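You operate a simulated robot arm through the tools that you are given. There is no shell and no other tool.

You are at the controls of a simulated robot arm. One attempt, no reset.

TASK
Loosen the silver sprung clamp's wing bolt, check its spring and sort it.
Fine: wind the bolt right back while the clamp is latched, press the yellow plunger, turn the orange lever back and stand the clamp in the tray that the jig names; leave the other clamps alone.

The check looks at the end state, three seconds after you hand in, the way a careful person would. Anything else that was tipped, shoved, dropped, spilled or broken makes it a failure.

THE ROBOT
A 6-joint arm with a three-finger gripper, fixed in place. Base frame: the origin is at the foot of the arm, x ahead of it, y to its left, z up; the work surface is at about z = 0.86. Lengths are in m, angles in rad, forces in N, time in s.
Its first joint turns from -2.897 to 2.897 rad. Payload 4.89 kg.
Tool frame: the origin (TCP) lies between the finger pads and is the grasp point; the fingertips stand 0.03 m ahead of it; z points along the fingers, y is the line along which they close. Largest opening 0.164 m; the body of the gripper starts 0.125 m behind the TCP.
Orientation is that of the tool frame in the base frame, as a unit quaternion [x, y, z, w]. With the fingers straight down and closing along the base's y, the tool's x points along the base's -x, its y along +y and its z along -z.

THE INTERFACE
- The arm moves only by the tool jog_arm. Its argument "targets" is a list of rows, each a list of 7 numbers: the shift along the tool's x, y, z in m, then the turn, a rotation vector about the tool's x, y, z in degrees, then the gripper command, from -1 (shut) to 1 (fully open), values between in proportion. In form: [[tx, ty, tz, rx, ry, rz, hand], ...]. A call has 1 to 20 rows; each row is the pose to reach, as a shift and turn from the pose commanded when the call began, along the tool's axes at that moment. A row lasts 0.2 s, in which the tool goes at most 0.05 m and 0.15 rad; a call with a longer step from one row to the next is refused whole, and so is a gripper value outside its range. Where a pose cannot be reached the arm comes as near as it can. A force on the tool above 40 N (or 10 N above the force at the start of the call, whichever is more), or a blocked arm, ends the call early, and 0.2 s more pass. Each finger travels about 0.108 m/s and halts on what it meets, pressing with about 37 N; the grip force reading is that of the motor and also rises with nothing between the fingers. The clock runs only during rows and for 0.2 s after the last one: add rows that repeat a pose to give the fingers time. It gives the time, the measured TCP pose, the force on the tool (base axes), the opening and the grip force at its end, in the units of the frame above (readings bear some noise), with the torque about the TCP (base axes, N m) and any sound that the robot's microphone picked up.
- Cameras (640 x 400 px; columns grow to the right, rows downward): "scene" is fixed at [0.0503, 0.6484, 1.6413]; the picture's right is [-0.16, -0.99, 0.00], its down [-0.73, 0.11, -0.68] and it looks along [0.67, -0.11, -0.74] (base axes); focal length 332 px, centre (320, 200). "wrist" rides on the gripper at [0.076, -0.002, -0.152] in the tool frame; the picture's right is [0.02, 1.00, 0.00], its down [-0.88, 0.02, -0.47] and it looks along [-0.47, 0.01, 0.88] (tool axes); focal length 247 px, centre (320, 200). There is no depth. A picture from a camera that has moved, and an enlarged one, comes with that camera's place and axes in the base frame and with its lens.
- grab_frame(camera): a new picture of that camera. It takes no simulated time.
- raise_lower(by): slides the trunk up (or, below 0, down) by that many m; the arm rides with it, the base frame stays. It gives what a move gives, with no picture.
- close_up(camera, box): a new picture of the part [left, top, right, bottom] of that camera's present view, enlarged. It takes no simulated time.
- job_done(): hands the job in; it is judged then, once.

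Places have to be worked out from the pictures, the camera data and where the tool is seen. Open the gripper and draw the arm clear of the work before you hand the job in, unless the task says otherwise.

The tools are called after "Call:" by a JSON object that holds its "method" and its "body". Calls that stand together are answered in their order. jog_arm: Moves the arm, as the interface text tells. Its arguments: {"type":"object","properties":{"targets":{"type":"array","items":{"type":"array","items":{"type":"number"}}}},"required":["targets"]} The other tools are called the same way: raise_lower (by) slides the trunk up or down; grab_frame (camera) takes a picture; close_up (camera, box) takes an enlarged picture of a part of a camera's view; job_done () hands the job in.

At the start:

```text
t: 0.0
eef_pos: [0.5532, 0.3037, 1.205]
ee_rot: [0.0, 1.0, 0.0, 0.0]
contact_force: [0.4, 0.8, -0.1]
torque: [0.01, 0.01, 0.01]
grip_width: 0.1639
grip_force: 0.1
trunk travel left (down, up): [-0.175, 0.215]
```

scene: 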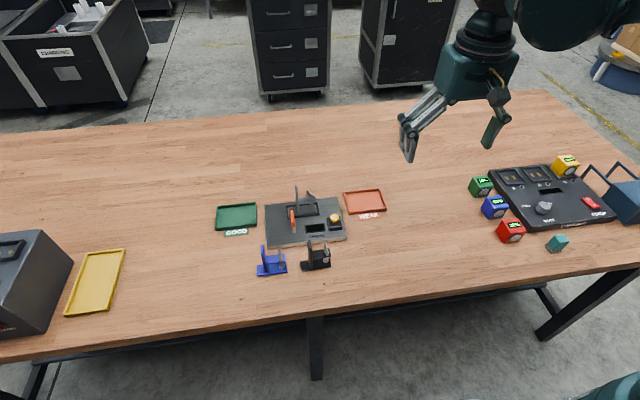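
wrist: 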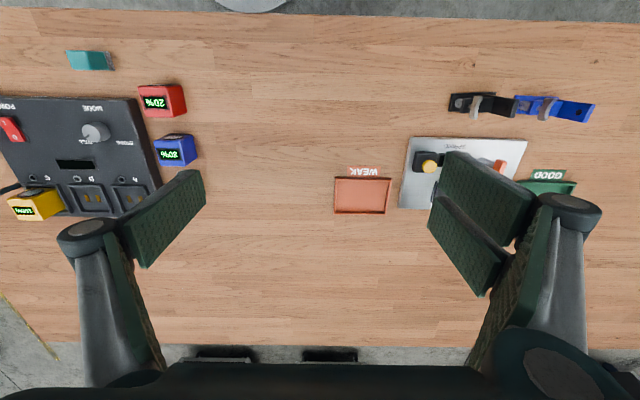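

I'll look closely at the jig with its silver clamp, the plunger and the lever before any motion.

Call:
{"method": "close_up", "body": {"camera": "scene", "box": [200, 170, 400, 295]}}

Call:
{"method": "close_up", "body": {"camera": "scene", "box": [260, 180, 350, 250]}}

Call:
{"method": "close_up", "body": {"camera": "wrist", "box": [320, 80, 620, 260]}}

```text
3.20 times, centred on (300, 232) of scene
camera zoom: at [0.0503, 0.6484, 1.6413], right [-0.16, -0.99, 0.0], down [-0.73, 0.11, -0.68], along [0.67, -0.11, -0.74], focal length 1063 px, centre (384, 96)
```

zoom: 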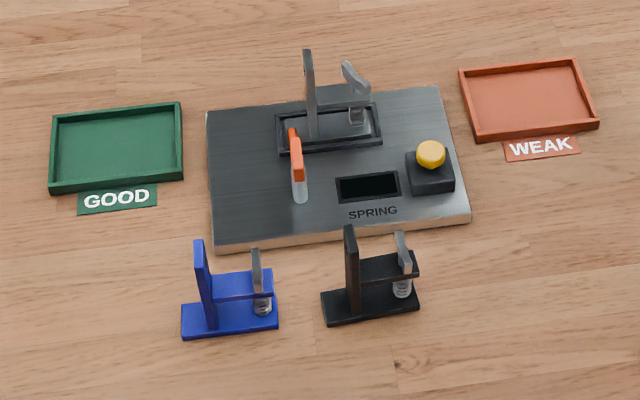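

```text
5.71 times, centred on (305, 215) of scene
camera zoom: at [0.0503, 0.6484, 1.6413], right [-0.16, -0.99, 0.0], down [-0.73, 0.11, -0.68], along [0.67, -0.11, -0.74], focal length 1898 px, centre (406, 114)
```

zoom: 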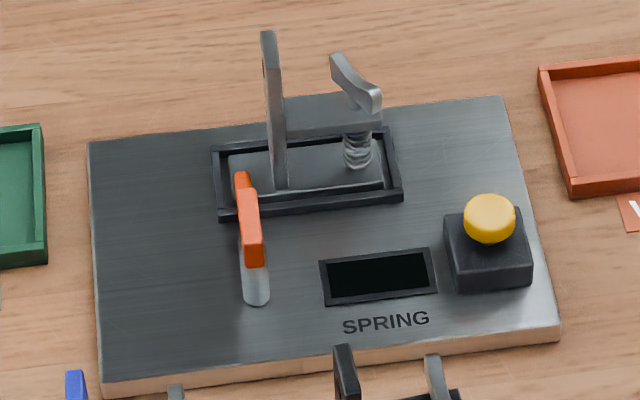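

```text
2.13 times, centred on (470, 170) of wrist
camera zoom: at [0.4764, 0.3015, 1.3576], right [-0.02, 1.0, 0.0], down [0.88, 0.02, 0.47], along [0.47, 0.01, -0.88], focal length 527 px, centre (0, 264)
```

zoom: 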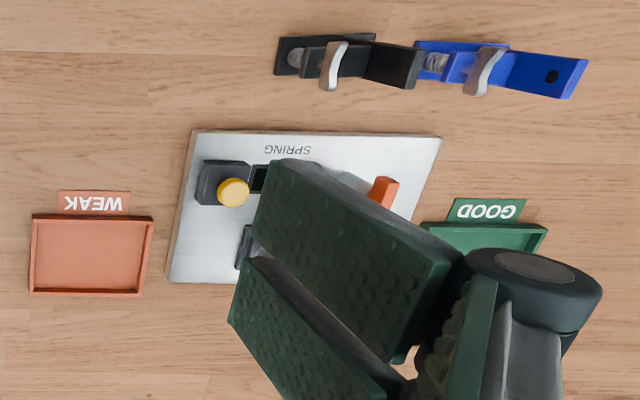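

The jig plate spans about x 0.59–0.745, y 0.48–0.71, with the clamp nest near (0.70, 0.595). I move the wrist camera to look at it from closer, staying high.

Call:
{"method": "jog_arm", "body": {"targets": [[0.01, 0.04, 0, 0, 0, 0, 1], [0.02, 0.08, 0, 0, 0, 0, 1], [0.03, 0.12, 0, 0, 0, 0, 1], [0.04, 0.16, 0, 0, 0, 0, 1], [0.05, 0.2, 0, 0, 0, 0, 1], [0.06, 0.24, 0, 0, 0, 0, 1], [0.07, 0.28, 0, 0, 0, 0, 1], [0.075, 0.295, 0, 0, 0, 0, 1], [0.075, 0.295, 0, 0, 0, 0, 1]]}}

Call:
{"method": "grab_frame", "body": {"camera": "wrist"}}

Call:
{"method": "grab_frame", "body": {"camera": "scene"}}

```text
t: 2.0
eef_pos: [0.4787, 0.5989, 1.2077]
ee_rot: [0.001, 1.0, 0.0, 0.0]
contact_force: [0.1, 1.1, -0.5]
torque: [-0.09, 0.03, 0.0]
grip_width: 0.1641
grip_force: 0.1
trunk travel left (down, up): [-0.175, 0.215]
```

```text
taken
camera wrist: at [0.4013, 0.5966, 1.3579], right [-0.02, 1.0, 0.0], down [0.88, 0.02, 0.47], along [0.47, 0.01, -0.88], focal length 247 px, centre (320, 200)
```

wrist: 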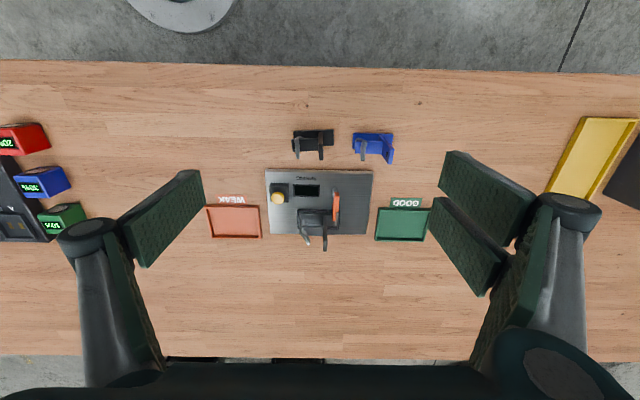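

```text
taken
```

scene: 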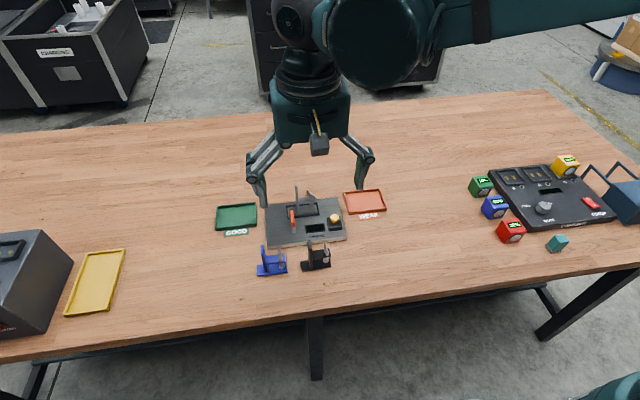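

I enlarge the wrist view of the jig.

Call:
{"method": "close_up", "body": {"camera": "wrist", "box": [250, 120, 410, 260]}}

Call:
{"method": "close_up", "body": {"camera": "wrist", "box": [265, 165, 375, 255]}}

```text
2.86 times, centred on (330, 190) of wrist
camera zoom: at [0.4013, 0.5966, 1.3579], right [-0.02, 1.0, 0.0], down [0.88, 0.02, 0.47], along [0.47, 0.01, -0.88], focal length 706 px, centre (291, 229)
```

zoom: 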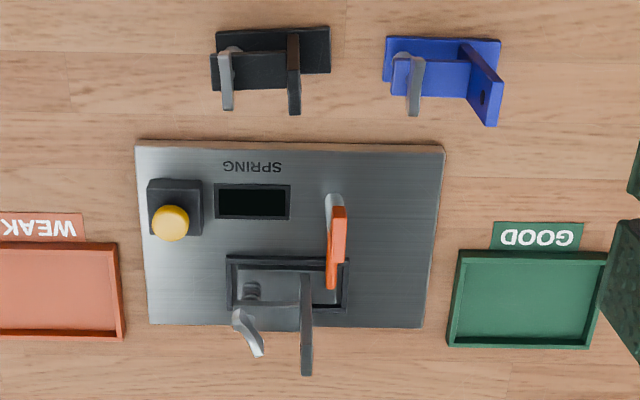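

```text
4.44 times, centred on (320, 210) of wrist
camera zoom: at [0.4013, 0.5966, 1.3579], right [-0.02, 1.0, 0.0], down [0.88, 0.02, 0.47], along [0.47, 0.01, -0.88], focal length 1098 px, centre (320, 156)
```

zoom: 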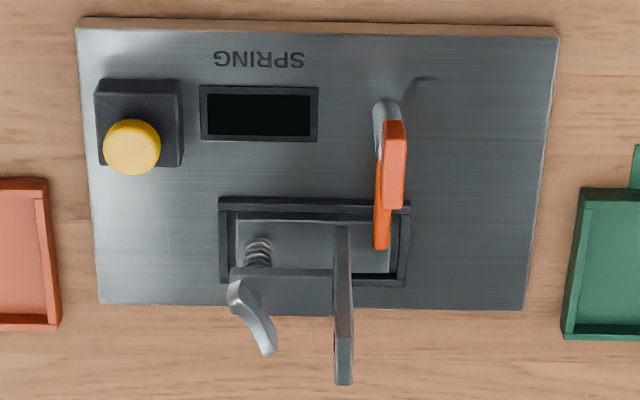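

The lever has a post at its near end and an orange tongue reaching over the clamp's base plate. I lower the camera for a closer look.

Call:
{"method": "jog_arm", "body": {"targets": [[-0.01, 0, 0.04, 0, 0, 0, 1], [-0.02, 0, 0.08, 0, 0, 0, 1], [-0.03, 0, 0.12, 0, 0, 0, 1], [-0.03, 0, 0.13, 0, 0, 0, 1], [-0.03, 0, 0.13, 0, 0, 0, 1]]}}

Call:
{"method": "grab_frame", "body": {"camera": "wrist"}}

Call:
{"method": "close_up", "body": {"camera": "wrist", "box": [240, 120, 400, 290]}}

```text
t: 3.2
eef_pos: [0.5072, 0.5984, 1.0762]
ee_rot: [0.0, 1.0, 0.0, 0.0]
contact_force: [0.9, -0.1, 0.2]
torque: [-0.08, 0.05, 0.01]
grip_width: 0.1641
grip_force: 0.0
trunk travel left (down, up): [-0.175, 0.215]
```

```text
taken
camera wrist: at [0.4316, 0.5967, 1.2272], right [-0.02, 1.0, 0.0], down [0.88, 0.02, 0.47], along [0.47, 0.01, -0.88], focal length 247 px, centre (320, 200)
```

wrist: 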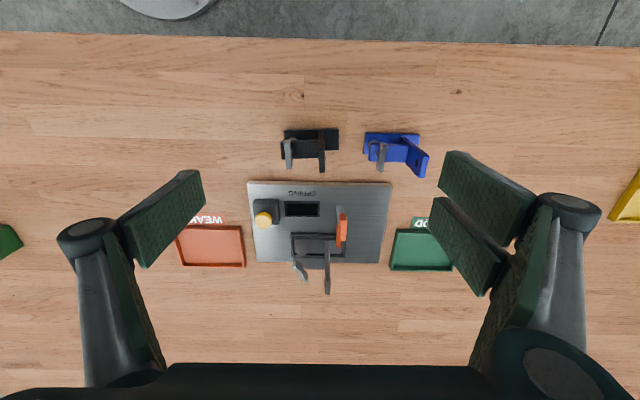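

```text
2.35 times, centred on (320, 205) of wrist
camera zoom: at [0.4316, 0.5967, 1.2272], right [-0.02, 1.0, 0.0], down [0.88, 0.02, 0.47], along [0.47, 0.01, -0.88], focal length 581 px, centre (320, 188)
```

zoom: 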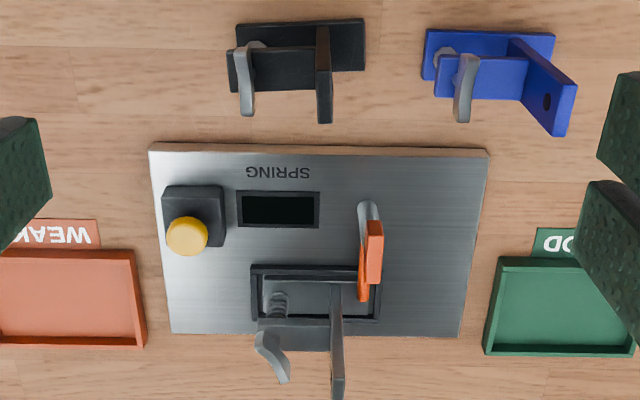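

I zoom further on the lever and the bolt.

Call:
{"method": "close_up", "body": {"camera": "wrist", "box": [280, 195, 360, 300]}}

Call:
{"method": "close_up", "body": {"camera": "scene", "box": [280, 180, 330, 240]}}

Call:
{"method": "close_up", "body": {"camera": "scene", "box": [250, 230, 340, 285]}}

```text
3.81 times, centred on (320, 248) of wrist
camera zoom: at [0.4316, 0.5967, 1.2272], right [-0.02, 1.0, 0.0], down [0.88, 0.02, 0.47], along [0.47, 0.01, -0.88], focal length 941 px, centre (320, 19)
```

zoom: 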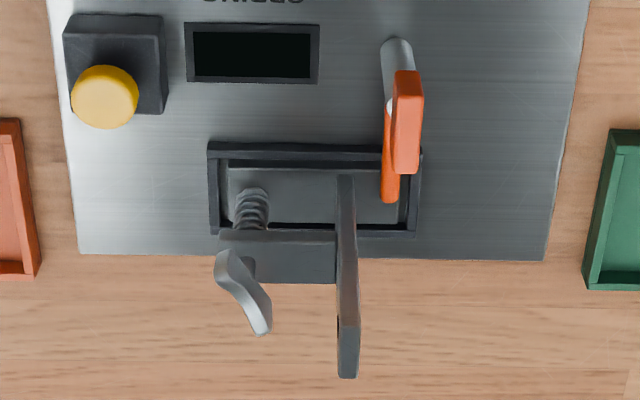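

```text
6.67 times, centred on (305, 210) of scene
camera zoom: at [0.0503, 0.6484, 1.6413], right [-0.16, -0.99, 0.0], down [-0.73, 0.11, -0.68], along [0.67, -0.11, -0.74], focal length 2214 px, centre (420, 133)
```

zoom: 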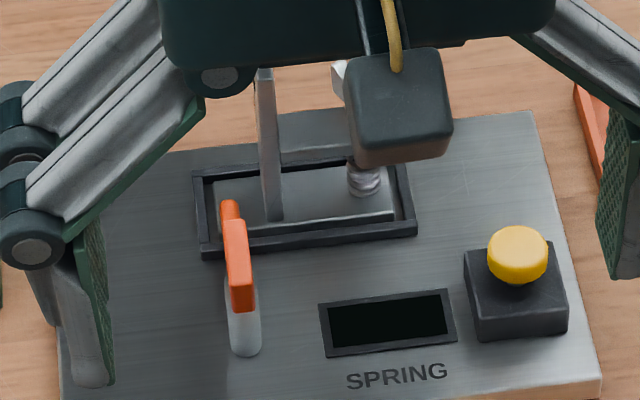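

```text
7.11 times, centred on (295, 258) of scene
camera zoom: at [0.0503, 0.6484, 1.6413], right [-0.16, -0.99, 0.0], down [-0.73, 0.11, -0.68], along [0.67, -0.11, -0.74], focal length 2362 px, centre (498, -209)
```

zoom: 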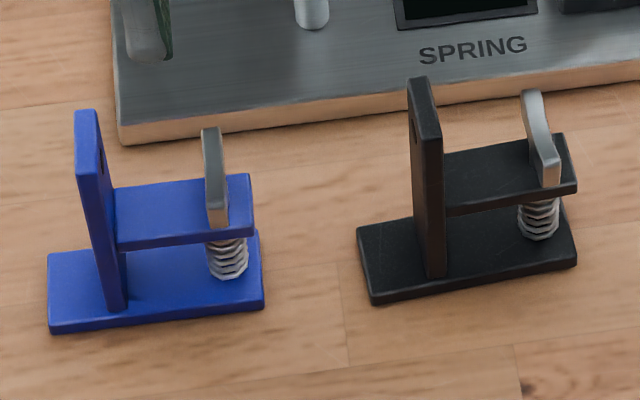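

The lever looks like a post at about (0.634, 0.632) with a handle bar on top (z≈0.918) and a tongue reaching x≈0.70. I tilt the tool forward by 45° to get a lower, more sideways view.

Call:
{"method": "jog_arm", "body": {"targets": [[-0.008, 0, 0.007, 0, -7.5, 0, 1], [-0.016, 0, 0.014, 0, -15, 0, 1], [-0.024, 0, 0.021, 0, -22.5, 0, 1], [-0.032, 0, 0.028, 0, -30, 0, 1], [-0.04, 0, 0.035, 0, -37.5, 0, 1], [-0.048, 0, 0.042, 0, -45, 0, 1], [-0.048, 0, 0.042, 0, -45, 0, 1]]}}

Call:
{"method": "grab_frame", "body": {"camera": "wrist"}}

Call:
{"method": "grab_frame", "body": {"camera": "scene"}}

```text
t: 4.8
eef_pos: [0.5564, 0.598, 1.0334]
ee_rot: [0.0, 0.924, 0.0, 0.383]
contact_force: [-0.4, -0.1, -0.3]
torque: [-0.06, -0.01, -0.04]
grip_width: 0.1639
grip_force: 0.0
trunk travel left (down, up): [-0.175, 0.215]
```

```text
taken
camera wrist: at [0.3937, 0.5963, 1.0863], right [-0.02, 1.0, -0.02], down [0.29, 0.02, 0.96], along [0.96, 0.01, -0.29], focal length 247 px, centre (320, 200)
```

wrist: 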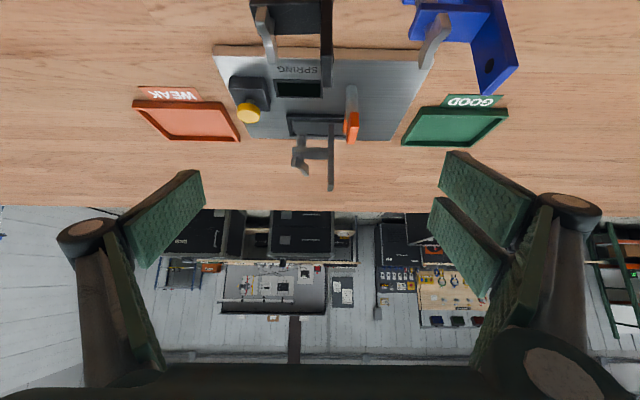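

```text
taken
```

scene: 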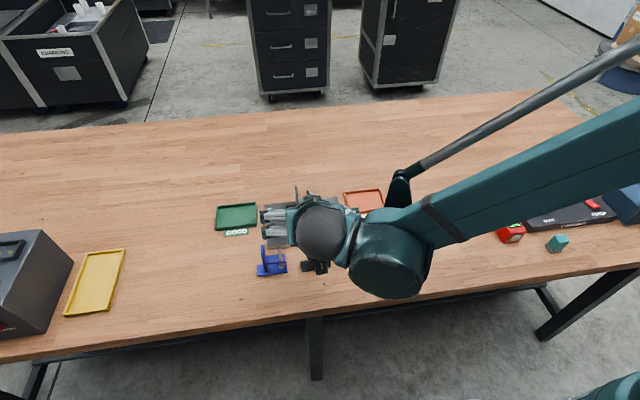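

The picture is upside down in this pose. I enlarge the clamp, lever and plunger.

Call:
{"method": "close_up", "body": {"camera": "wrist", "box": [210, 50, 430, 200]}}

Call:
{"method": "close_up", "body": {"camera": "wrist", "box": [275, 70, 375, 200]}}

```text
2.67 times, centred on (320, 125) of wrist
camera zoom: at [0.3937, 0.5963, 1.0863], right [-0.02, 1.0, -0.02], down [0.29, 0.02, 0.96], along [0.96, 0.01, -0.29], focal length 659 px, centre (320, 400)
```

zoom: 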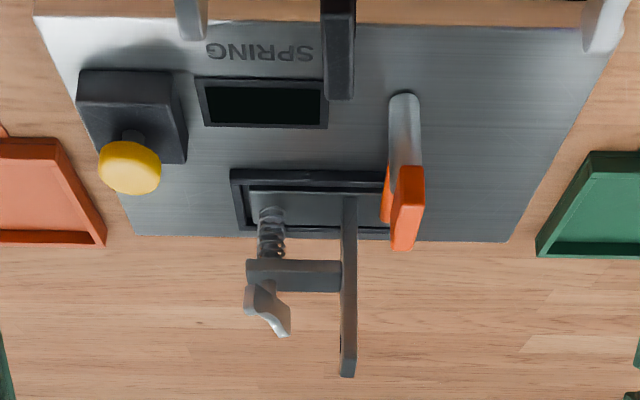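

```text
3.08 times, centred on (325, 135) of wrist
camera zoom: at [0.3937, 0.5963, 1.0863], right [-0.02, 1.0, -0.02], down [0.29, 0.02, 0.96], along [0.96, 0.01, -0.29], focal length 760 px, centre (305, 400)
```

zoom: 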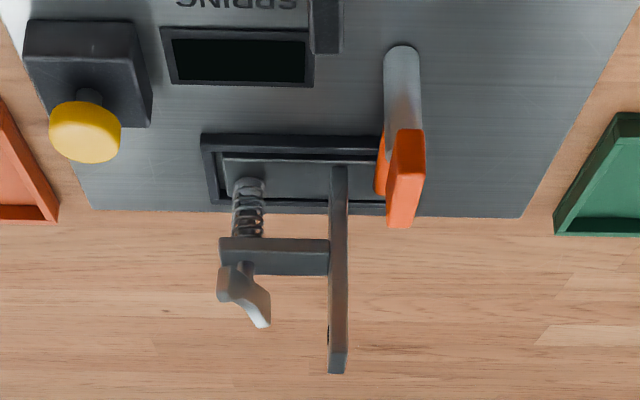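

The handle, tongue and bolt geometry is consistent between views. Now I go back to tool-down and hover above the wing bolt (about (0.695, 0.572)) at z 1.09 to see the wing from above.

Call:
{"method": "jog_arm", "body": {"targets": [[-0.023, -0.004, 0.0097, 0, 7.5, 0, 1], [-0.046, -0.0087, 0.0193, 0, 15, 0, 1], [-0.069, -0.013, 0.029, 0, 22.5, 0, 1], [-0.0924, -0.0173, 0.0387, 0, 30, 0, 1], [-0.1155, -0.0217, 0.0483, 0, 37.5, 0, 1], [-0.1386, -0.026, 0.058, 0, 45, 0, 1], [-0.1386, -0.026, 0.058, 0, 45, 0, 1]]}}

Call:
{"method": "grab_frame", "body": {"camera": "wrist"}}

Call:
{"method": "close_up", "body": {"camera": "wrist", "box": [240, 130, 400, 290]}}

```text
t: 6.4
eef_pos: [0.6959, 0.5735, 1.0907]
ee_rot: [0.0, 1.0, 0.0, -0.001]
contact_force: [0.8, 0.1, -1.3]
torque: [-0.04, 0.13, 0.01]
grip_width: 0.1638
grip_force: 0.1
trunk travel left (down, up): [-0.175, 0.215]
```

```text
taken
camera wrist: at [0.6192, 0.5704, 1.2423], right [-0.02, 1.0, 0.0], down [0.88, 0.02, 0.47], along [0.47, 0.01, -0.88], focal length 247 px, centre (320, 200)
```

wrist: 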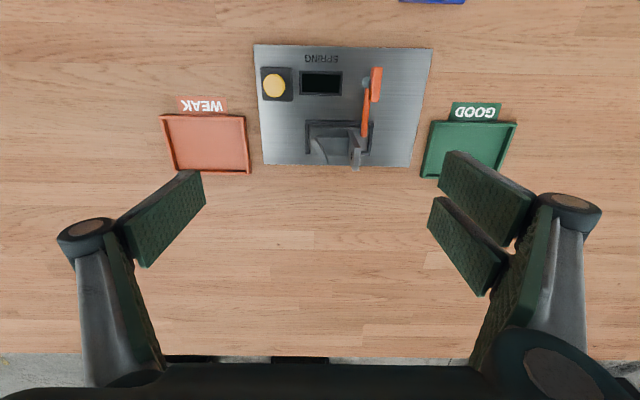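

```text
2.50 times, centred on (320, 210) of wrist
camera zoom: at [0.6192, 0.5704, 1.2423], right [-0.02, 1.0, 0.0], down [0.88, 0.02, 0.47], along [0.47, 0.01, -0.88], focal length 617 px, centre (320, 175)
```

zoom: 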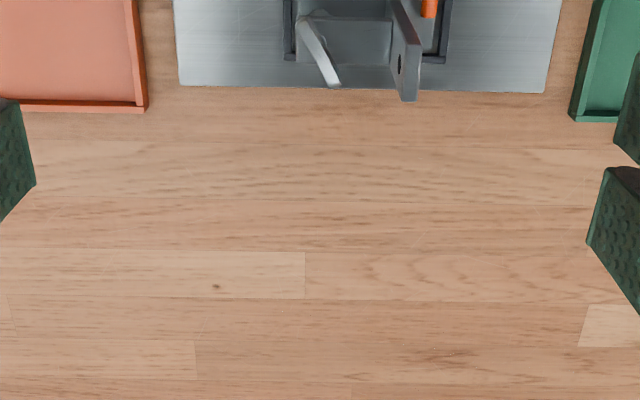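

The jig is now in the upper part of the view; I enlarge that area.

Call:
{"method": "close_up", "body": {"camera": "wrist", "box": [290, 60, 390, 180]}}

Call:
{"method": "close_up", "body": {"camera": "wrist", "box": [250, 40, 440, 175]}}

```text
3.33 times, centred on (340, 120) of wrist
camera zoom: at [0.6192, 0.5704, 1.2423], right [-0.02, 1.0, 0.0], down [0.88, 0.02, 0.47], along [0.47, 0.01, -0.88], focal length 823 px, centre (253, 467)
```

zoom: 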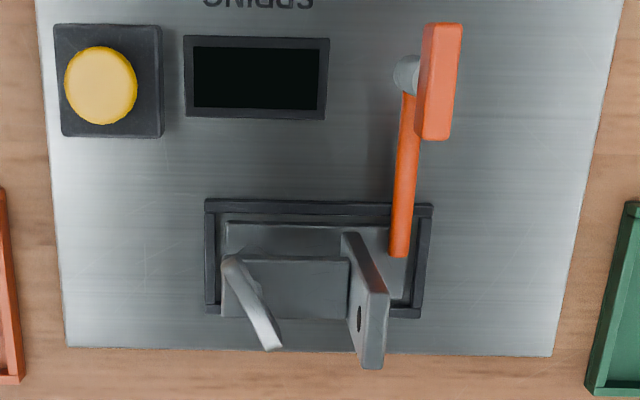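

```text
2.96 times, centred on (345, 108) of wrist
camera zoom: at [0.6192, 0.5704, 1.2423], right [-0.02, 1.0, 0.0], down [0.88, 0.02, 0.47], along [0.47, 0.01, -0.88], focal length 732 px, centre (246, 474)
```

zoom: 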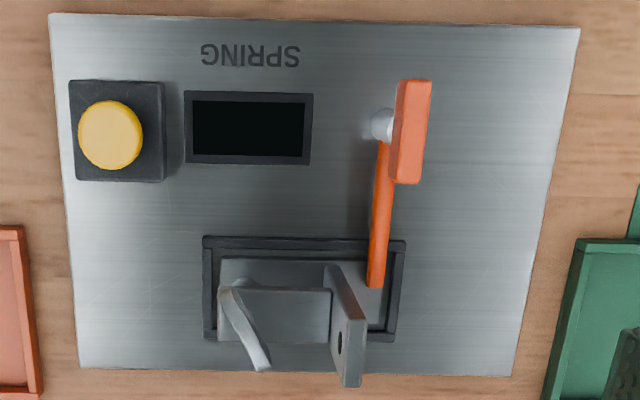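

Triangulating: bolt axis ≈ (0.707, 0.572), wing z ≈ 0.945, upright at y≈0.612 with top z≈0.982, lever post ≈ (0.635, 0.633), plunger ≈ (0.638, 0.517). I descend to z 1.03 above the wing with fingers open for a closer look.

Call:
{"method": "jog_arm", "body": {"targets": [[-0.005, 0, 0.03, 0, 0, 0, 1], [-0.011, -0.001, 0.06, 0, 0, 0, 1], [-0.011, -0.001, 0.06, 0, 0, 0, 1]]}}

Call:
{"method": "grab_frame", "body": {"camera": "wrist"}}

Call:
{"method": "close_up", "body": {"camera": "wrist", "box": [260, 90, 400, 220]}}

```text
t: 7.2
eef_pos: [0.7058, 0.5714, 1.0305]
ee_rot: [0.0, 1.0, 0.0, 0.0]
contact_force: [0.9, 0.2, 0.4]
torque: [-0.03, 0.07, -0.01]
grip_width: 0.1641
grip_force: 0.1
trunk travel left (down, up): [-0.175, 0.215]
```

```text
taken
camera wrist: at [0.6296, 0.5694, 1.1827], right [-0.02, 1.0, 0.0], down [0.88, 0.02, 0.47], along [0.47, 0.01, -0.88], focal length 247 px, centre (320, 200)
```

wrist: 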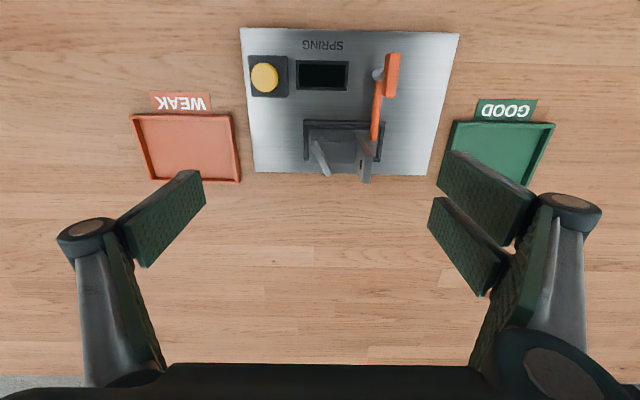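

```text
3.08 times, centred on (330, 155) of wrist
camera zoom: at [0.6296, 0.5694, 1.1827], right [-0.02, 1.0, 0.0], down [0.88, 0.02, 0.47], along [0.47, 0.01, -0.88], focal length 760 px, centre (289, 338)
```

zoom: 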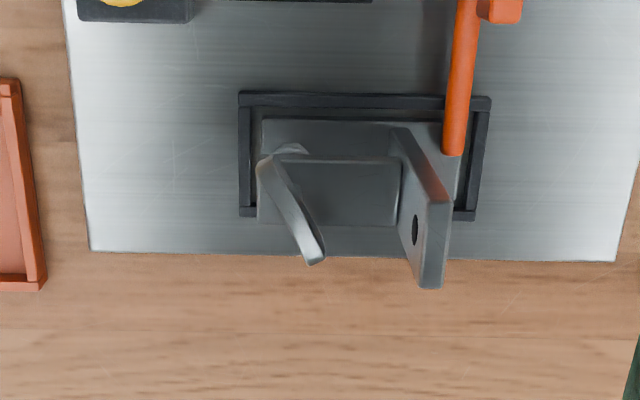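

Wing runs about 29° CCW from +x, ~38 mm long, z 0.937–0.952, centred at ≈(0.708, 0.5715). Before gripping, I raise slightly and test how far the tool can yaw clockwise (rz+), to plan long CCW strokes.

Call:
{"method": "jog_arm", "body": {"targets": [[0, 0, -0.03, 0, 0, 0, 1], [0, 0, -0.06, 0, 0, 8, 1], [0, 0, -0.06, 0, 0, 16, 1], [0, 0, -0.06, 0, 0, 24, 1], [0, 0, -0.06, 0, 0, 32, 1], [0, 0, -0.06, 0, 0, 40, 1], [0, 0, -0.06, 0, 0, 48, 1], [0, 0, -0.06, 0, 0, 56, 1], [0, 0, -0.06, 0, 0, 64, 1], [0, 0, -0.06, 0, 0, 72, 1], [0, 0, -0.06, 0, 0, 80, 1], [0, 0, -0.06, 0, 0, 88, 1], [0, 0, -0.06, 0, 0, 96, 1], [0, 0, -0.06, 0, 0, 104, 1], [0, 0, -0.06, 0, 0, 112, 1], [0, 0, -0.06, 0, 0, 120, 1], [0, 0, -0.06, 0, 0, 128, 1], [0, 0, -0.06, 0, 0, 136, 1], [0, 0, -0.06, 0, 0, 144, 1], [0, 0, -0.06, 0, 0, 151, 1]]}}

Call:
{"method": "grab_frame", "body": {"camera": "wrist"}}

Call:
{"method": "grab_frame", "body": {"camera": "scene"}}

```text
t: 11.4
eef_pos: [0.7062, 0.5705, 1.0911]
ee_rot: [0.914, 0.407, 0.0, 0.001]
contact_force: [-0.2, -0.1, -0.4]
torque: [0.01, -0.02, -0.01]
grip_width: 0.164
grip_force: 0.1
out of reach, approached as far as the arm can: row 18, 19, 20
trunk travel left (down, up): [-0.175, 0.215]
```

```text
taken
camera wrist: at [0.7557, 0.6291, 1.2427], right [0.76, -0.65, 0.0], down [-0.58, -0.67, 0.47], along [-0.31, -0.36, -0.88], focal length 247 px, centre (320, 200)
```

wrist: 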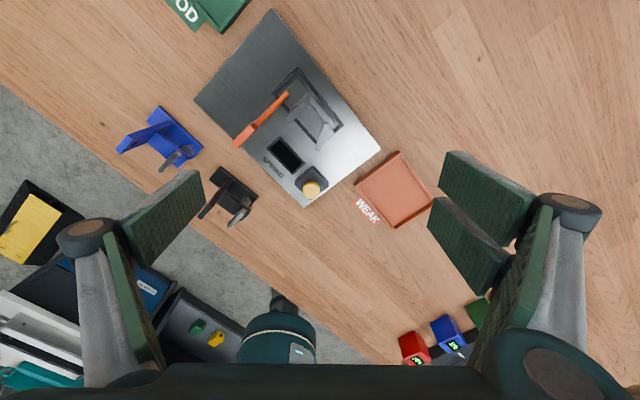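

```text
taken
```

scene: 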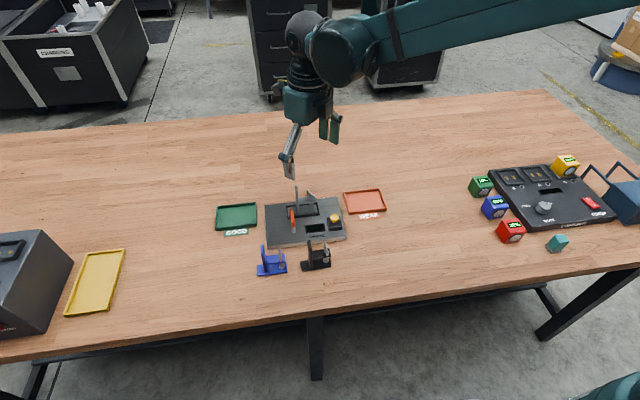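

The yaw limit clockwise is about −132° from the default pose. I rotate back CCW toward the wing angle and check the reading.

Call:
{"method": "jog_arm", "body": {"targets": [[0, 0, 0, 0, 0, -8, 1], [0, 0, 0, 0, 0, -16, 1], [0, 0, 0, 0, 0, -24, 1], [0, 0, 0, 0, 0, -32, 1], [0, 0, 0, 0, 0, -40, 1], [0, 0, 0, 0, 0, -48, 1], [0, 0, 0, 0, 0, -56, 1], [0, 0, 0, 0, 0, -64, 1], [0, 0, 0, 0, 0, -72, 1], [0, 0, 0, 0, 0, -80, 1], [0, 0, 0, 0, 0, -88, 1], [0, 0, 0, 0, 0, -96, 1], [0, 0, 0, 0, 0, -104, 1], [0, 0, 0, 0, 0, -112, 1], [0, 0, 0, 0, 0, -120, 1], [0, 0, 0, 0, 0, -128, 1], [0, 0, 0, 0, 0, -136, 1], [0, 0, 0, 0, 0, -144, 1], [0, 0, 0, 0, 0, -151, 1]]}}

```text
t: 15.4
eef_pos: [0.7055, 0.5715, 1.0915]
ee_rot: [-0.166, 0.986, 0.0, 0.0]
contact_force: [0.1, -0.1, 0.7]
torque: [0.03, 0.02, 0.01]
grip_width: 0.164
grip_force: 0.0
trunk travel left (down, up): [-0.175, 0.215]
```

Now at yaw ≈ +19°. I turn the remaining 10°, lower to z≈1.04 and close partly to 50 mm to check alignment of the wing with the fingers.

Call:
{"method": "jog_arm", "body": {"targets": [[-0.001, 0, 0.025, 0, 0, -5, 0.2], [-0.0019, -0.0007, 0.05, 0, 0, -10, -0.39], [-0.0019, -0.0007, 0.05, 0, 0, -10, -0.39], [-0.0019, -0.0007, 0.05, 0, 0, -10, -0.39], [-0.0019, -0.0007, 0.05, 0, 0, -10, -0.39]]}}

Call:
{"method": "grab_frame", "body": {"camera": "wrist"}}

Call:
{"method": "close_up", "body": {"camera": "wrist", "box": [240, 80, 400, 280]}}

Call:
{"method": "close_up", "body": {"camera": "scene", "box": [250, 130, 370, 250]}}

```text
t: 16.6
eef_pos: [0.7083, 0.5721, 1.0403]
ee_rot: [-0.25, 0.968, 0.0, -0.001]
contact_force: [0.2, -0.3, 1.1]
torque: [-0.03, 0.02, 0.03]
grip_width: 0.0499
grip_force: 0.0
trunk travel left (down, up): [-0.175, 0.215]
```

```text
taken
camera wrist: at [0.642, 0.5327, 1.1919], right [-0.5, 0.86, 0.0], down [0.76, 0.44, 0.47], along [0.41, 0.24, -0.88], focal length 247 px, centre (320, 200)
```

wrist: 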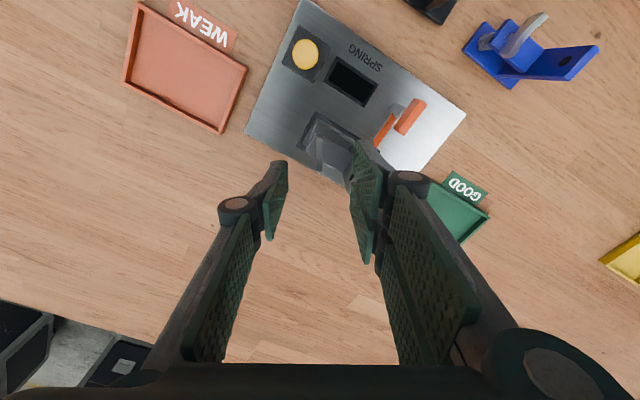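

```text
2.00 times, centred on (320, 180) of wrist
camera zoom: at [0.642, 0.5327, 1.1919], right [-0.5, 0.86, 0.0], down [0.76, 0.44, 0.47], along [0.41, 0.24, -0.88], focal length 494 px, centre (320, 240)
```

zoom: 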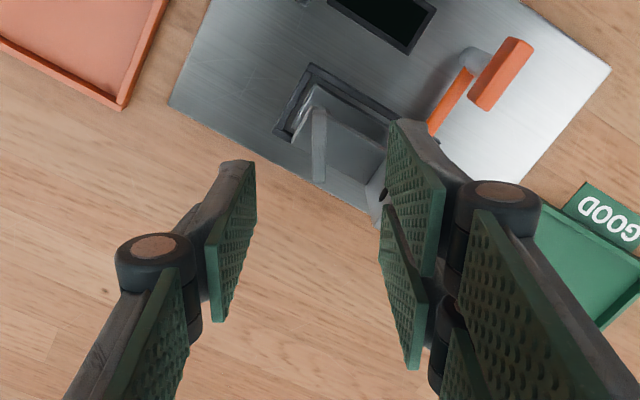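

```text
3.33 times, centred on (310, 190) of scene
camera zoom: at [0.0503, 0.6484, 1.6413], right [-0.16, -0.99, 0.0], down [-0.73, 0.11, -0.68], along [0.67, -0.11, -0.74], focal length 1107 px, centre (353, 233)
```

zoom: 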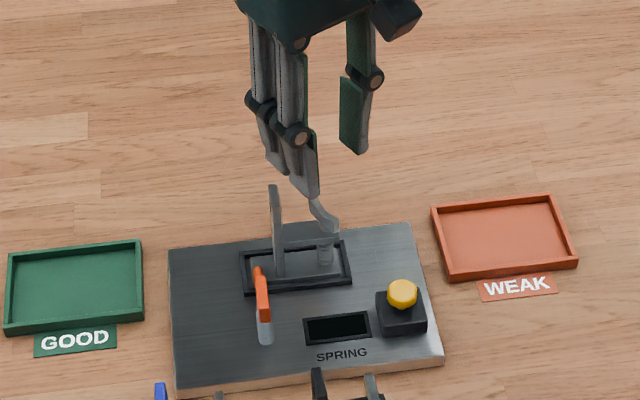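

I see the gripper has one pad on one side and two on the other. I zoom to see the pads relative to the wing.

Call:
{"method": "close_up", "body": {"camera": "wrist", "box": [260, 120, 400, 260]}}

Call:
{"method": "close_up", "body": {"camera": "scene", "box": [300, 130, 370, 215]}}

```text
2.86 times, centred on (330, 190) of wrist
camera zoom: at [0.642, 0.5327, 1.1919], right [-0.5, 0.86, 0.0], down [0.76, 0.44, 0.47], along [0.41, 0.24, -0.88], focal length 706 px, centre (291, 229)
```

zoom: 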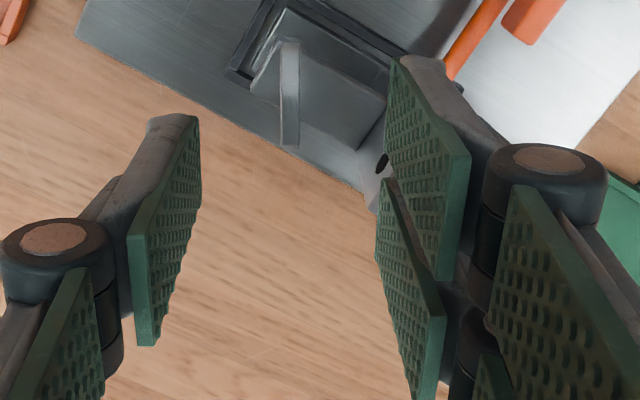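

```text
4.71 times, centred on (335, 172) of scene
camera zoom: at [0.0503, 0.6484, 1.6413], right [-0.16, -0.99, 0.0], down [-0.73, 0.11, -0.68], along [0.67, -0.11, -0.74], focal length 1563 px, centre (249, 329)
```

zoom: 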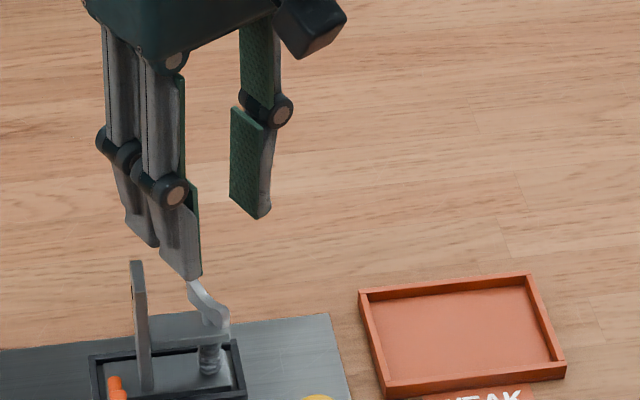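

The wing is aligned with the tool x axis (yaw ≈ 29°), centred within ~1 mm. The pad pair spans about ±30 mm, so the upright needs care. I first test the CCW yaw limit in free air at this height.

Call:
{"method": "jog_arm", "body": {"targets": [[0, 0, 0, 0, 0, -8.5, -0.39], [0, 0, 0, 0, 0, -17, -0.39], [0, 0, 0, 0, 0, -25.5, -0.39], [0, 0, 0, 0, 0, -34, -0.39], [0, 0, 0, 0, 0, -42.5, -0.39], [0, 0, 0, 0, 0, -51, -0.39], [0, 0, 0, 0, 0, -59.5, -0.39], [0, 0, 0, 0, 0, -68, -0.39], [0, 0, 0, 0, 0, -76.5, -0.39], [0, 0, 0, 0, 0, -85, -0.39], [0, 0, 0, 0, 0, -93.5, -0.39], [0, 0, 0, 0, 0, -102, -0.39], [0, 0, 0, 0, 0, -110.5, -0.39], [0, 0, 0, 0, 0, -119, -0.39], [0, 0, 0, 0, 0, -127.5, -0.39], [0, 0, 0, 0, 0, -136, -0.39], [0, 0, 0, 0, 0, -144.5, -0.39], [0, 0, 0, 0, 0, -153, -0.39], [0, 0, 0, 0, 0, -161.5, -0.39], [0, 0, 0, 0, 0, -170, -0.39]]}}

Call:
{"method": "grab_frame", "body": {"camera": "wrist"}}

```text
t: 20.8
eef_pos: [0.7082, 0.5721, 1.0408]
ee_rot: [0.986, 0.167, -0.001, 0.0]
contact_force: [0.1, -0.2, 1.2]
torque: [-0.03, 0.01, -0.02]
grip_width: 0.0499
grip_force: 0.0
trunk travel left (down, up): [-0.175, 0.215]
```

```text
taken
camera wrist: at [0.7796, 0.5979, 1.1925], right [0.35, -0.94, 0.0], down [-0.83, -0.31, 0.47], along [-0.44, -0.16, -0.88], focal length 247 px, centre (320, 200)
```

wrist: 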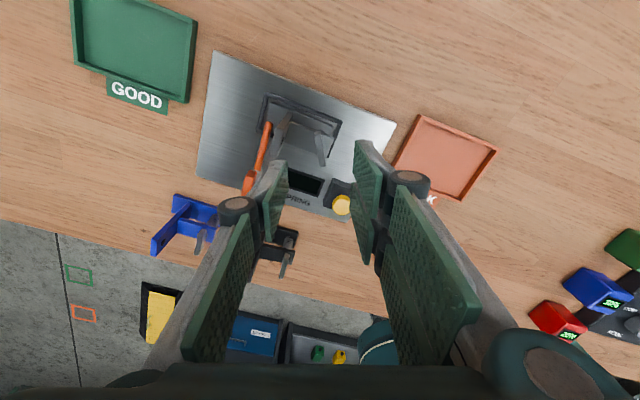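

The arm reaches yaw ≈ +199° without trouble, so 170–180° strokes are possible. I use this opposite viewpoint to check bolt and clamp positions.

Call:
{"method": "close_up", "body": {"camera": "wrist", "box": [250, 85, 370, 205]}}

```text
3.33 times, centred on (310, 145) of wrist
camera zoom: at [0.7796, 0.5979, 1.1925], right [0.35, -0.94, 0.0], down [-0.83, -0.31, 0.47], along [-0.44, -0.16, -0.88], focal length 823 px, centre (353, 383)
```

zoom: 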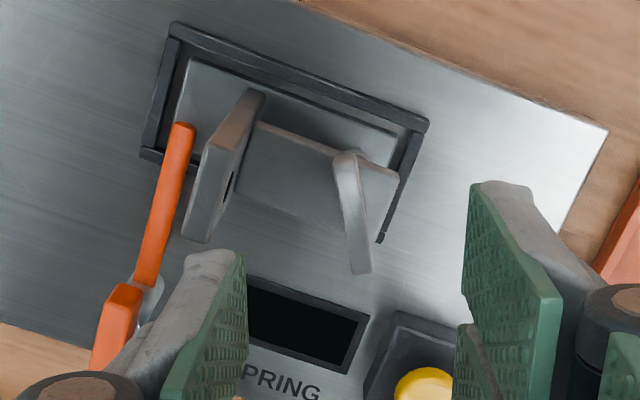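

Combining both views the bolt axis is ≈ (0.710, 0.573). I rotate back to yaw 29°, close to about 22 mm, with the TCP biased 5 mm along tool x so the pad pair clears the upright.

Call:
{"method": "jog_arm", "body": {"targets": [[0, 0, 0, 0, 0, 8.5, -0.39], [0, 0, 0, 0, 0, 17, -0.39], [0, 0, 0, 0, 0, 25.5, -0.39], [0, 0, 0, 0, 0, 34, -0.39], [0, 0, 0, 0, 0, 42.5, -0.39], [0, 0, 0, 0, 0, 51, -0.39], [0, 0, 0, 0, 0, 59.5, -0.39], [0, 0, 0, 0, 0, 68, -0.39], [0, 0, 0, 0, 0, 76.5, -0.5], [0, 0, 0, 0, 0, 85, -0.6], [0, 0, 0, 0, 0, 93.5, -0.73], [-0.0026, 0.0005, 0, 0, 0, 102, -0.73], [-0.0026, 0.0005, 0, 0, 0, 110.5, -0.73], [-0.0026, 0.0005, 0, 0, 0, 119, -0.73], [-0.0026, 0.0005, 0, 0, 0, 127.5, -0.73], [-0.0026, 0.0005, 0, 0, 0, 136, -0.73], [-0.0026, 0.0005, 0, 0, 0, 144.5, -0.73], [-0.0026, 0.0005, 0, 0, 0, 153, -0.73], [-0.0026, 0.0005, 0, 0, 0, 161.5, -0.73], [-0.0026, 0.0005, 0, 0, 0, 170, -0.73]]}}

Call:
{"method": "close_up", "body": {"camera": "wrist", "box": [250, 110, 390, 260]}}

```text
t: 25.0
eef_pos: [0.7061, 0.5694, 1.0406]
ee_rot: [-0.249, 0.968, 0.0, 0.0]
contact_force: [0.1, 0.3, 0.2]
torque: [0.03, 0.02, 0.0]
grip_width: 0.0222
grip_force: 0.1
trunk travel left (down, up): [-0.175, 0.215]
```

```text
2.67 times, centred on (320, 185) of wrist
camera zoom: at [0.6396, 0.5314, 1.1926], right [-0.5, 0.87, 0.0], down [0.76, 0.44, 0.47], along [0.41, 0.24, -0.88], focal length 659 px, centre (320, 240)
```

zoom: 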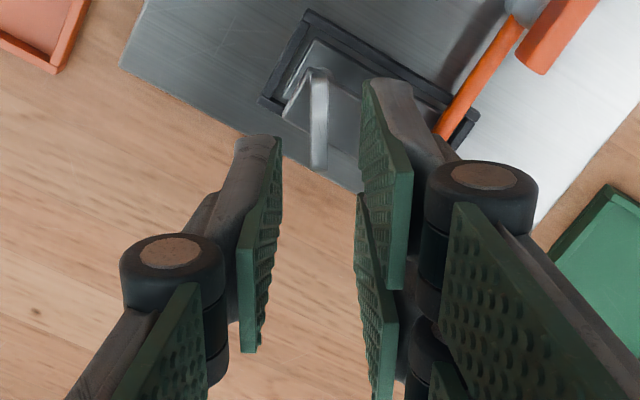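

Wing is centred between the pads. I descend to TCP z ≈ 0.97 (tips ≈ 0.94, just above the clamp's arm) without closing yet.

Call:
{"method": "jog_arm", "body": {"targets": [[0, 0.001, 0.02, 0, 0, 0, -0.73], [0, 0.001, 0.04, 0, 0, 0, -0.73], [0, 0.001, 0.06, 0, 0, 0, -0.73], [0, 0.001, 0.07, 0, 0, 0, -0.73], [0, 0.001, 0.07, 0, 0, 0, -0.73]]}}

Call:
{"method": "close_up", "body": {"camera": "wrist", "box": [250, 110, 390, 260]}}

Call:
{"method": "close_up", "body": {"camera": "scene", "box": [270, 170, 350, 250]}}

```text
t: 26.2
eef_pos: [0.7053, 0.5716, 0.9719]
ee_rot: [-0.251, 0.968, 0.0, 0.0]
contact_force: [0.4, -0.4, -1.0]
torque: [-0.02, -0.01, -0.01]
grip_width: 0.0222
grip_force: 0.0
trunk travel left (down, up): [-0.175, 0.215]
```

```text
2.67 times, centred on (320, 185) of wrist
camera zoom: at [0.6391, 0.5323, 1.1225], right [-0.5, 0.86, 0.0], down [0.76, 0.44, 0.47], along [0.41, 0.24, -0.88], focal length 659 px, centre (320, 240)
```

zoom: 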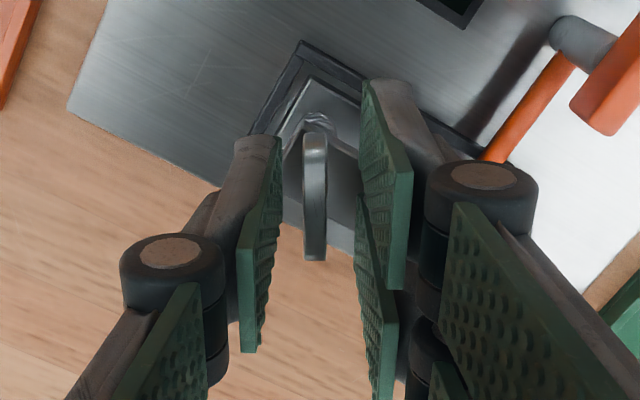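

```text
5.00 times, centred on (310, 210) of scene
camera zoom: at [0.0503, 0.6484, 1.6413], right [-0.16, -0.99, 0.0], down [-0.73, 0.11, -0.68], along [0.67, -0.11, -0.74], focal length 1661 px, centre (370, 150)
```

zoom: 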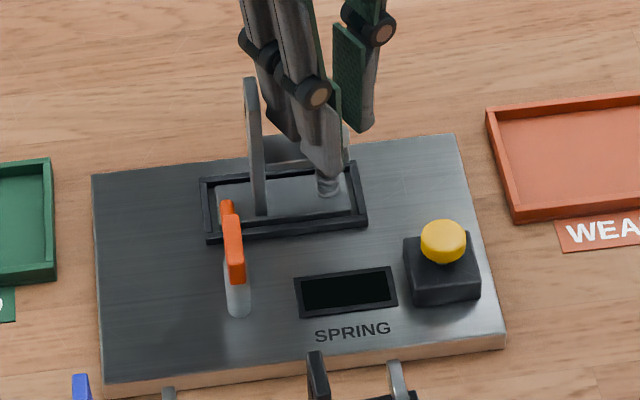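

The wing sits between the pads. I close the gripper on it.

Call:
{"method": "jog_arm", "body": {"targets": [[0, 0, 0, 0, 0, 0, -1], [0, 0, 0, 0, 0, 0, -1], [0, 0, 0, 0, 0, 0, -1]]}}

Call:
{"method": "close_up", "body": {"camera": "wrist", "box": [250, 110, 390, 260]}}

```text
t: 27.0
eef_pos: [0.7061, 0.5716, 0.9712]
ee_rot: [-0.25, 0.968, 0.0, -0.001]
contact_force: [0.5, -0.2, 0.3]
torque: [0.04, -0.04, -0.02]
grip_width: 0.0064
grip_force: 37.3
trunk travel left (down, up): [-0.175, 0.215]
```

```text
2.67 times, centred on (320, 185) of wrist
camera zoom: at [0.639, 0.5323, 1.1226], right [-0.5, 0.86, 0.0], down [0.76, 0.44, 0.47], along [0.41, 0.24, -0.88], focal length 659 px, centre (320, 240)
```

zoom: 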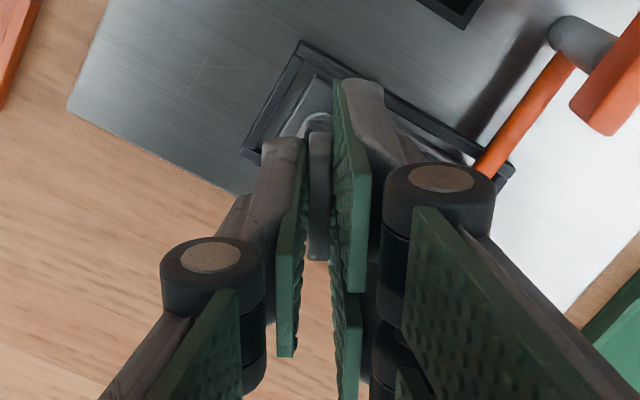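

Gripped (6.4 mm). I turn the first 34° CCW, circling the bolt axis, to read the resistance.

Call:
{"method": "jog_arm", "body": {"targets": [[0, -0.0006, 0, 0, 0, -8.5, -1], [-0.0002, -0.0012, 0, 0, 0, -17, -1], [-0.0004, -0.0017, 0, 0, 0, -25.5, -1], [-0.0007, -0.0022, 0, 0, 0, -34, -1]]}}

Call:
{"method": "close_up", "body": {"camera": "wrist", "box": [250, 110, 390, 260]}}

Call:
{"method": "close_up", "body": {"camera": "scene", "box": [270, 170, 350, 250]}}

```text
t: 28.0
eef_pos: [0.7067, 0.5688, 0.9708]
ee_rot: [-0.523, 0.852, -0.001, 0.0]
contact_force: [0.1, 0.5, -0.7]
torque: [0.09, 0.03, -0.02]
grip_width: 0.0062
grip_force: 37.1
trunk travel left (down, up): [-0.175, 0.215]
```

```text
2.67 times, centred on (320, 185) of wrist
camera zoom: at [0.6736, 0.5001, 1.1227], right [-0.9, 0.43, 0.0], down [0.38, 0.79, 0.47], along [0.2, 0.43, -0.88], focal length 659 px, centre (320, 240)
```

zoom: 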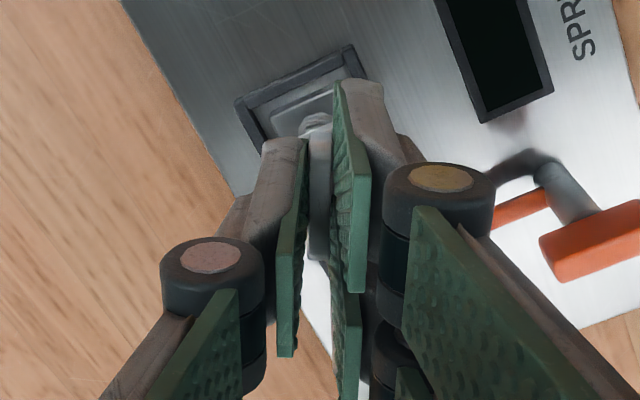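

```text
5.00 times, centred on (310, 210) of scene
camera zoom: at [0.0503, 0.6484, 1.6413], right [-0.16, -0.99, 0.0], down [-0.73, 0.11, -0.68], along [0.67, -0.11, -0.74], focal length 1661 px, centre (370, 150)
```

zoom: 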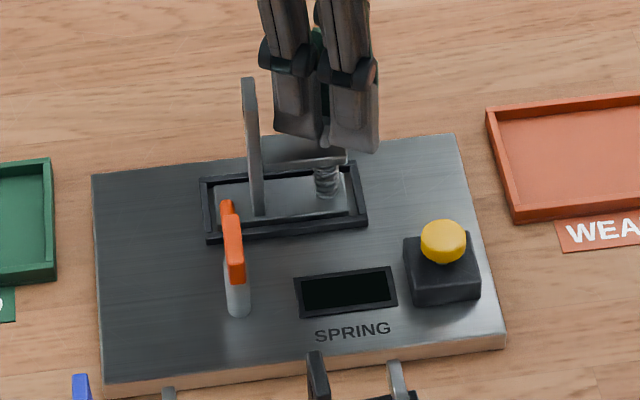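

The wing turns freely with the gripper (no torque, no force). I continue the stroke to yaw ≈ 199°.

Call:
{"method": "jog_arm", "body": {"targets": [[0, -0.0006, 0, 0, 0, -8.5, -1], [-0.0002, -0.0012, 0, 0, 0, -17, -1], [-0.0004, -0.0017, 0, 0, 0, -25.5, -1], [-0.0007, -0.0022, 0, 0, 0, -34, -1], [-0.0011, -0.0027, 0, 0, 0, -42.5, -1], [-0.0015, -0.0031, 0, 0, 0, -51, -1], [-0.002, -0.0034, 0, 0, 0, -59.5, -1], [-0.0025, -0.0037, 0, 0, 0, -68, -1], [-0.0031, -0.0039, 0, 0, 0, -76.5, -1], [-0.0037, -0.004, 0, 0, 0, -85, -1], [-0.0042, -0.004, 0, 0, 0, -93.5, -1], [-0.0048, -0.0039, 0, 0, 0, -102, -1], [-0.0054, -0.0037, 0, 0, 0, -110.5, -1], [-0.0059, -0.0035, 0, 0, 0, -119, -1], [-0.0064, -0.0032, 0, 0, 0, -127.5, -1], [-0.0069, -0.0028, 0, 0, 0, -136, -1], [-0.0069, -0.0028, 0, 0, 0, -136, -1]]}}

Call:
{"method": "close_up", "body": {"camera": "wrist", "box": [250, 110, 390, 260]}}

Call:
{"method": "close_up", "body": {"camera": "scene", "box": [270, 170, 350, 250]}}

```text
t: 31.6
eef_pos: [0.7136, 0.5749, 0.9713]
ee_rot: [0.986, 0.166, -0.001, 0.0]
contact_force: [14.6, 0.0, 12.8]
torque: [0.05, -1.06, -1.07]
grip_width: 0.013
grip_force: 36.9
trunk travel left (down, up): [-0.175, 0.215]
```

```text
2.67 times, centred on (320, 185) of wrist
camera zoom: at [0.7844, 0.5999, 1.123], right [0.35, -0.94, 0.0], down [-0.83, -0.31, 0.47], along [-0.44, -0.16, -0.88], focal length 659 px, centre (320, 240)
```

zoom: 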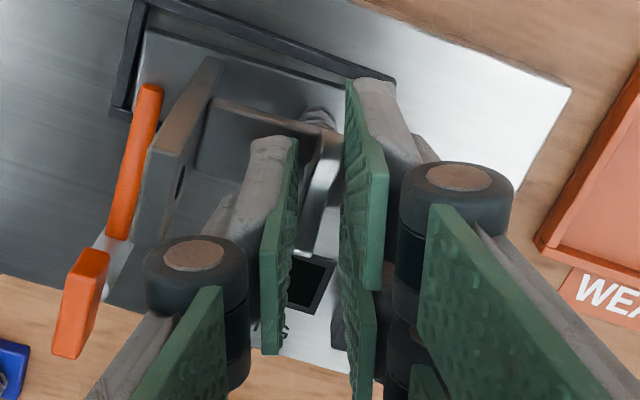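

```text
5.00 times, centred on (310, 210) of scene
camera zoom: at [0.0503, 0.6484, 1.6413], right [-0.16, -0.99, 0.0], down [-0.73, 0.11, -0.68], along [0.67, -0.11, -0.74], focal length 1661 px, centre (370, 150)
```

zoom: 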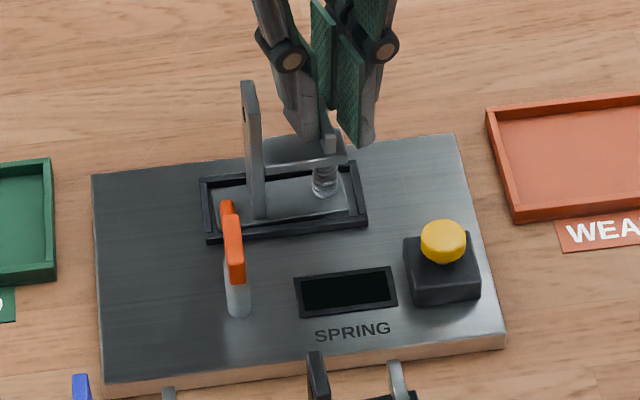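

Resistance appeared at the end: torque −1.07 N·m, pads forced open to 13 mm, so the wing stopped turning around 180°. I open slightly, without turning back, to see where the wing actually stands.

Call:
{"method": "jog_arm", "body": {"targets": [[0, 0, 0, 0, 0, 0, -0.7], [0, 0, 0, 0, 0, 0, -0.6], [0, 0, 0, 0, 0, 0, -0.6]]}}

Call:
{"method": "close_up", "body": {"camera": "wrist", "box": [250, 110, 390, 260]}}

Call:
{"method": "close_up", "body": {"camera": "scene", "box": [280, 170, 340, 230]}}

```text
t: 32.4
eef_pos: [0.7123, 0.5744, 0.9692]
ee_rot: [0.986, 0.164, 0.0, 0.0]
contact_force: [-0.7, -0.7, 0.5]
torque: [0.01, 0.02, 0.0]
grip_width: 0.0328
grip_force: 0.1
trunk travel left (down, up): [-0.175, 0.215]
```

```text
2.67 times, centred on (320, 185) of wrist
camera zoom: at [0.7838, 0.6005, 1.1226], right [0.35, -0.94, 0.0], down [-0.83, -0.3, 0.47], along [-0.44, -0.16, -0.88], focal length 659 px, centre (320, 240)
```

zoom: 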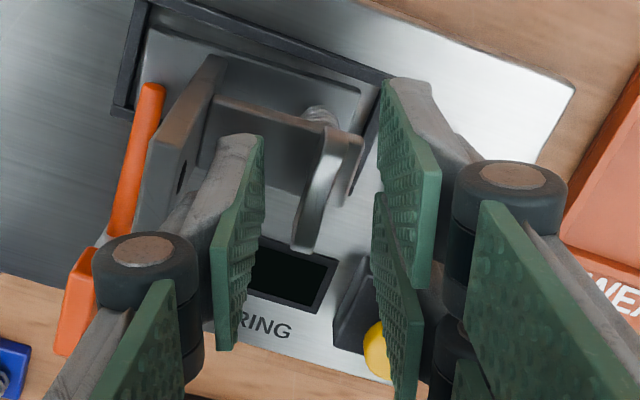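

```text
6.67 times, centred on (310, 200) of scene
camera zoom: at [0.0503, 0.6484, 1.6413], right [-0.16, -0.99, 0.0], down [-0.73, 0.11, -0.68], along [0.67, -0.11, -0.74], focal length 2214 px, centre (387, 200)
```

zoom: 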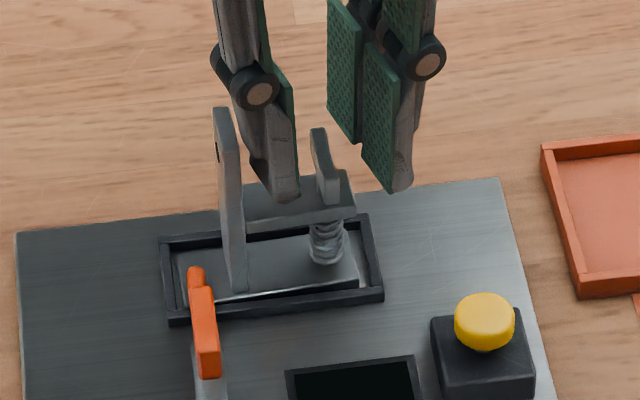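

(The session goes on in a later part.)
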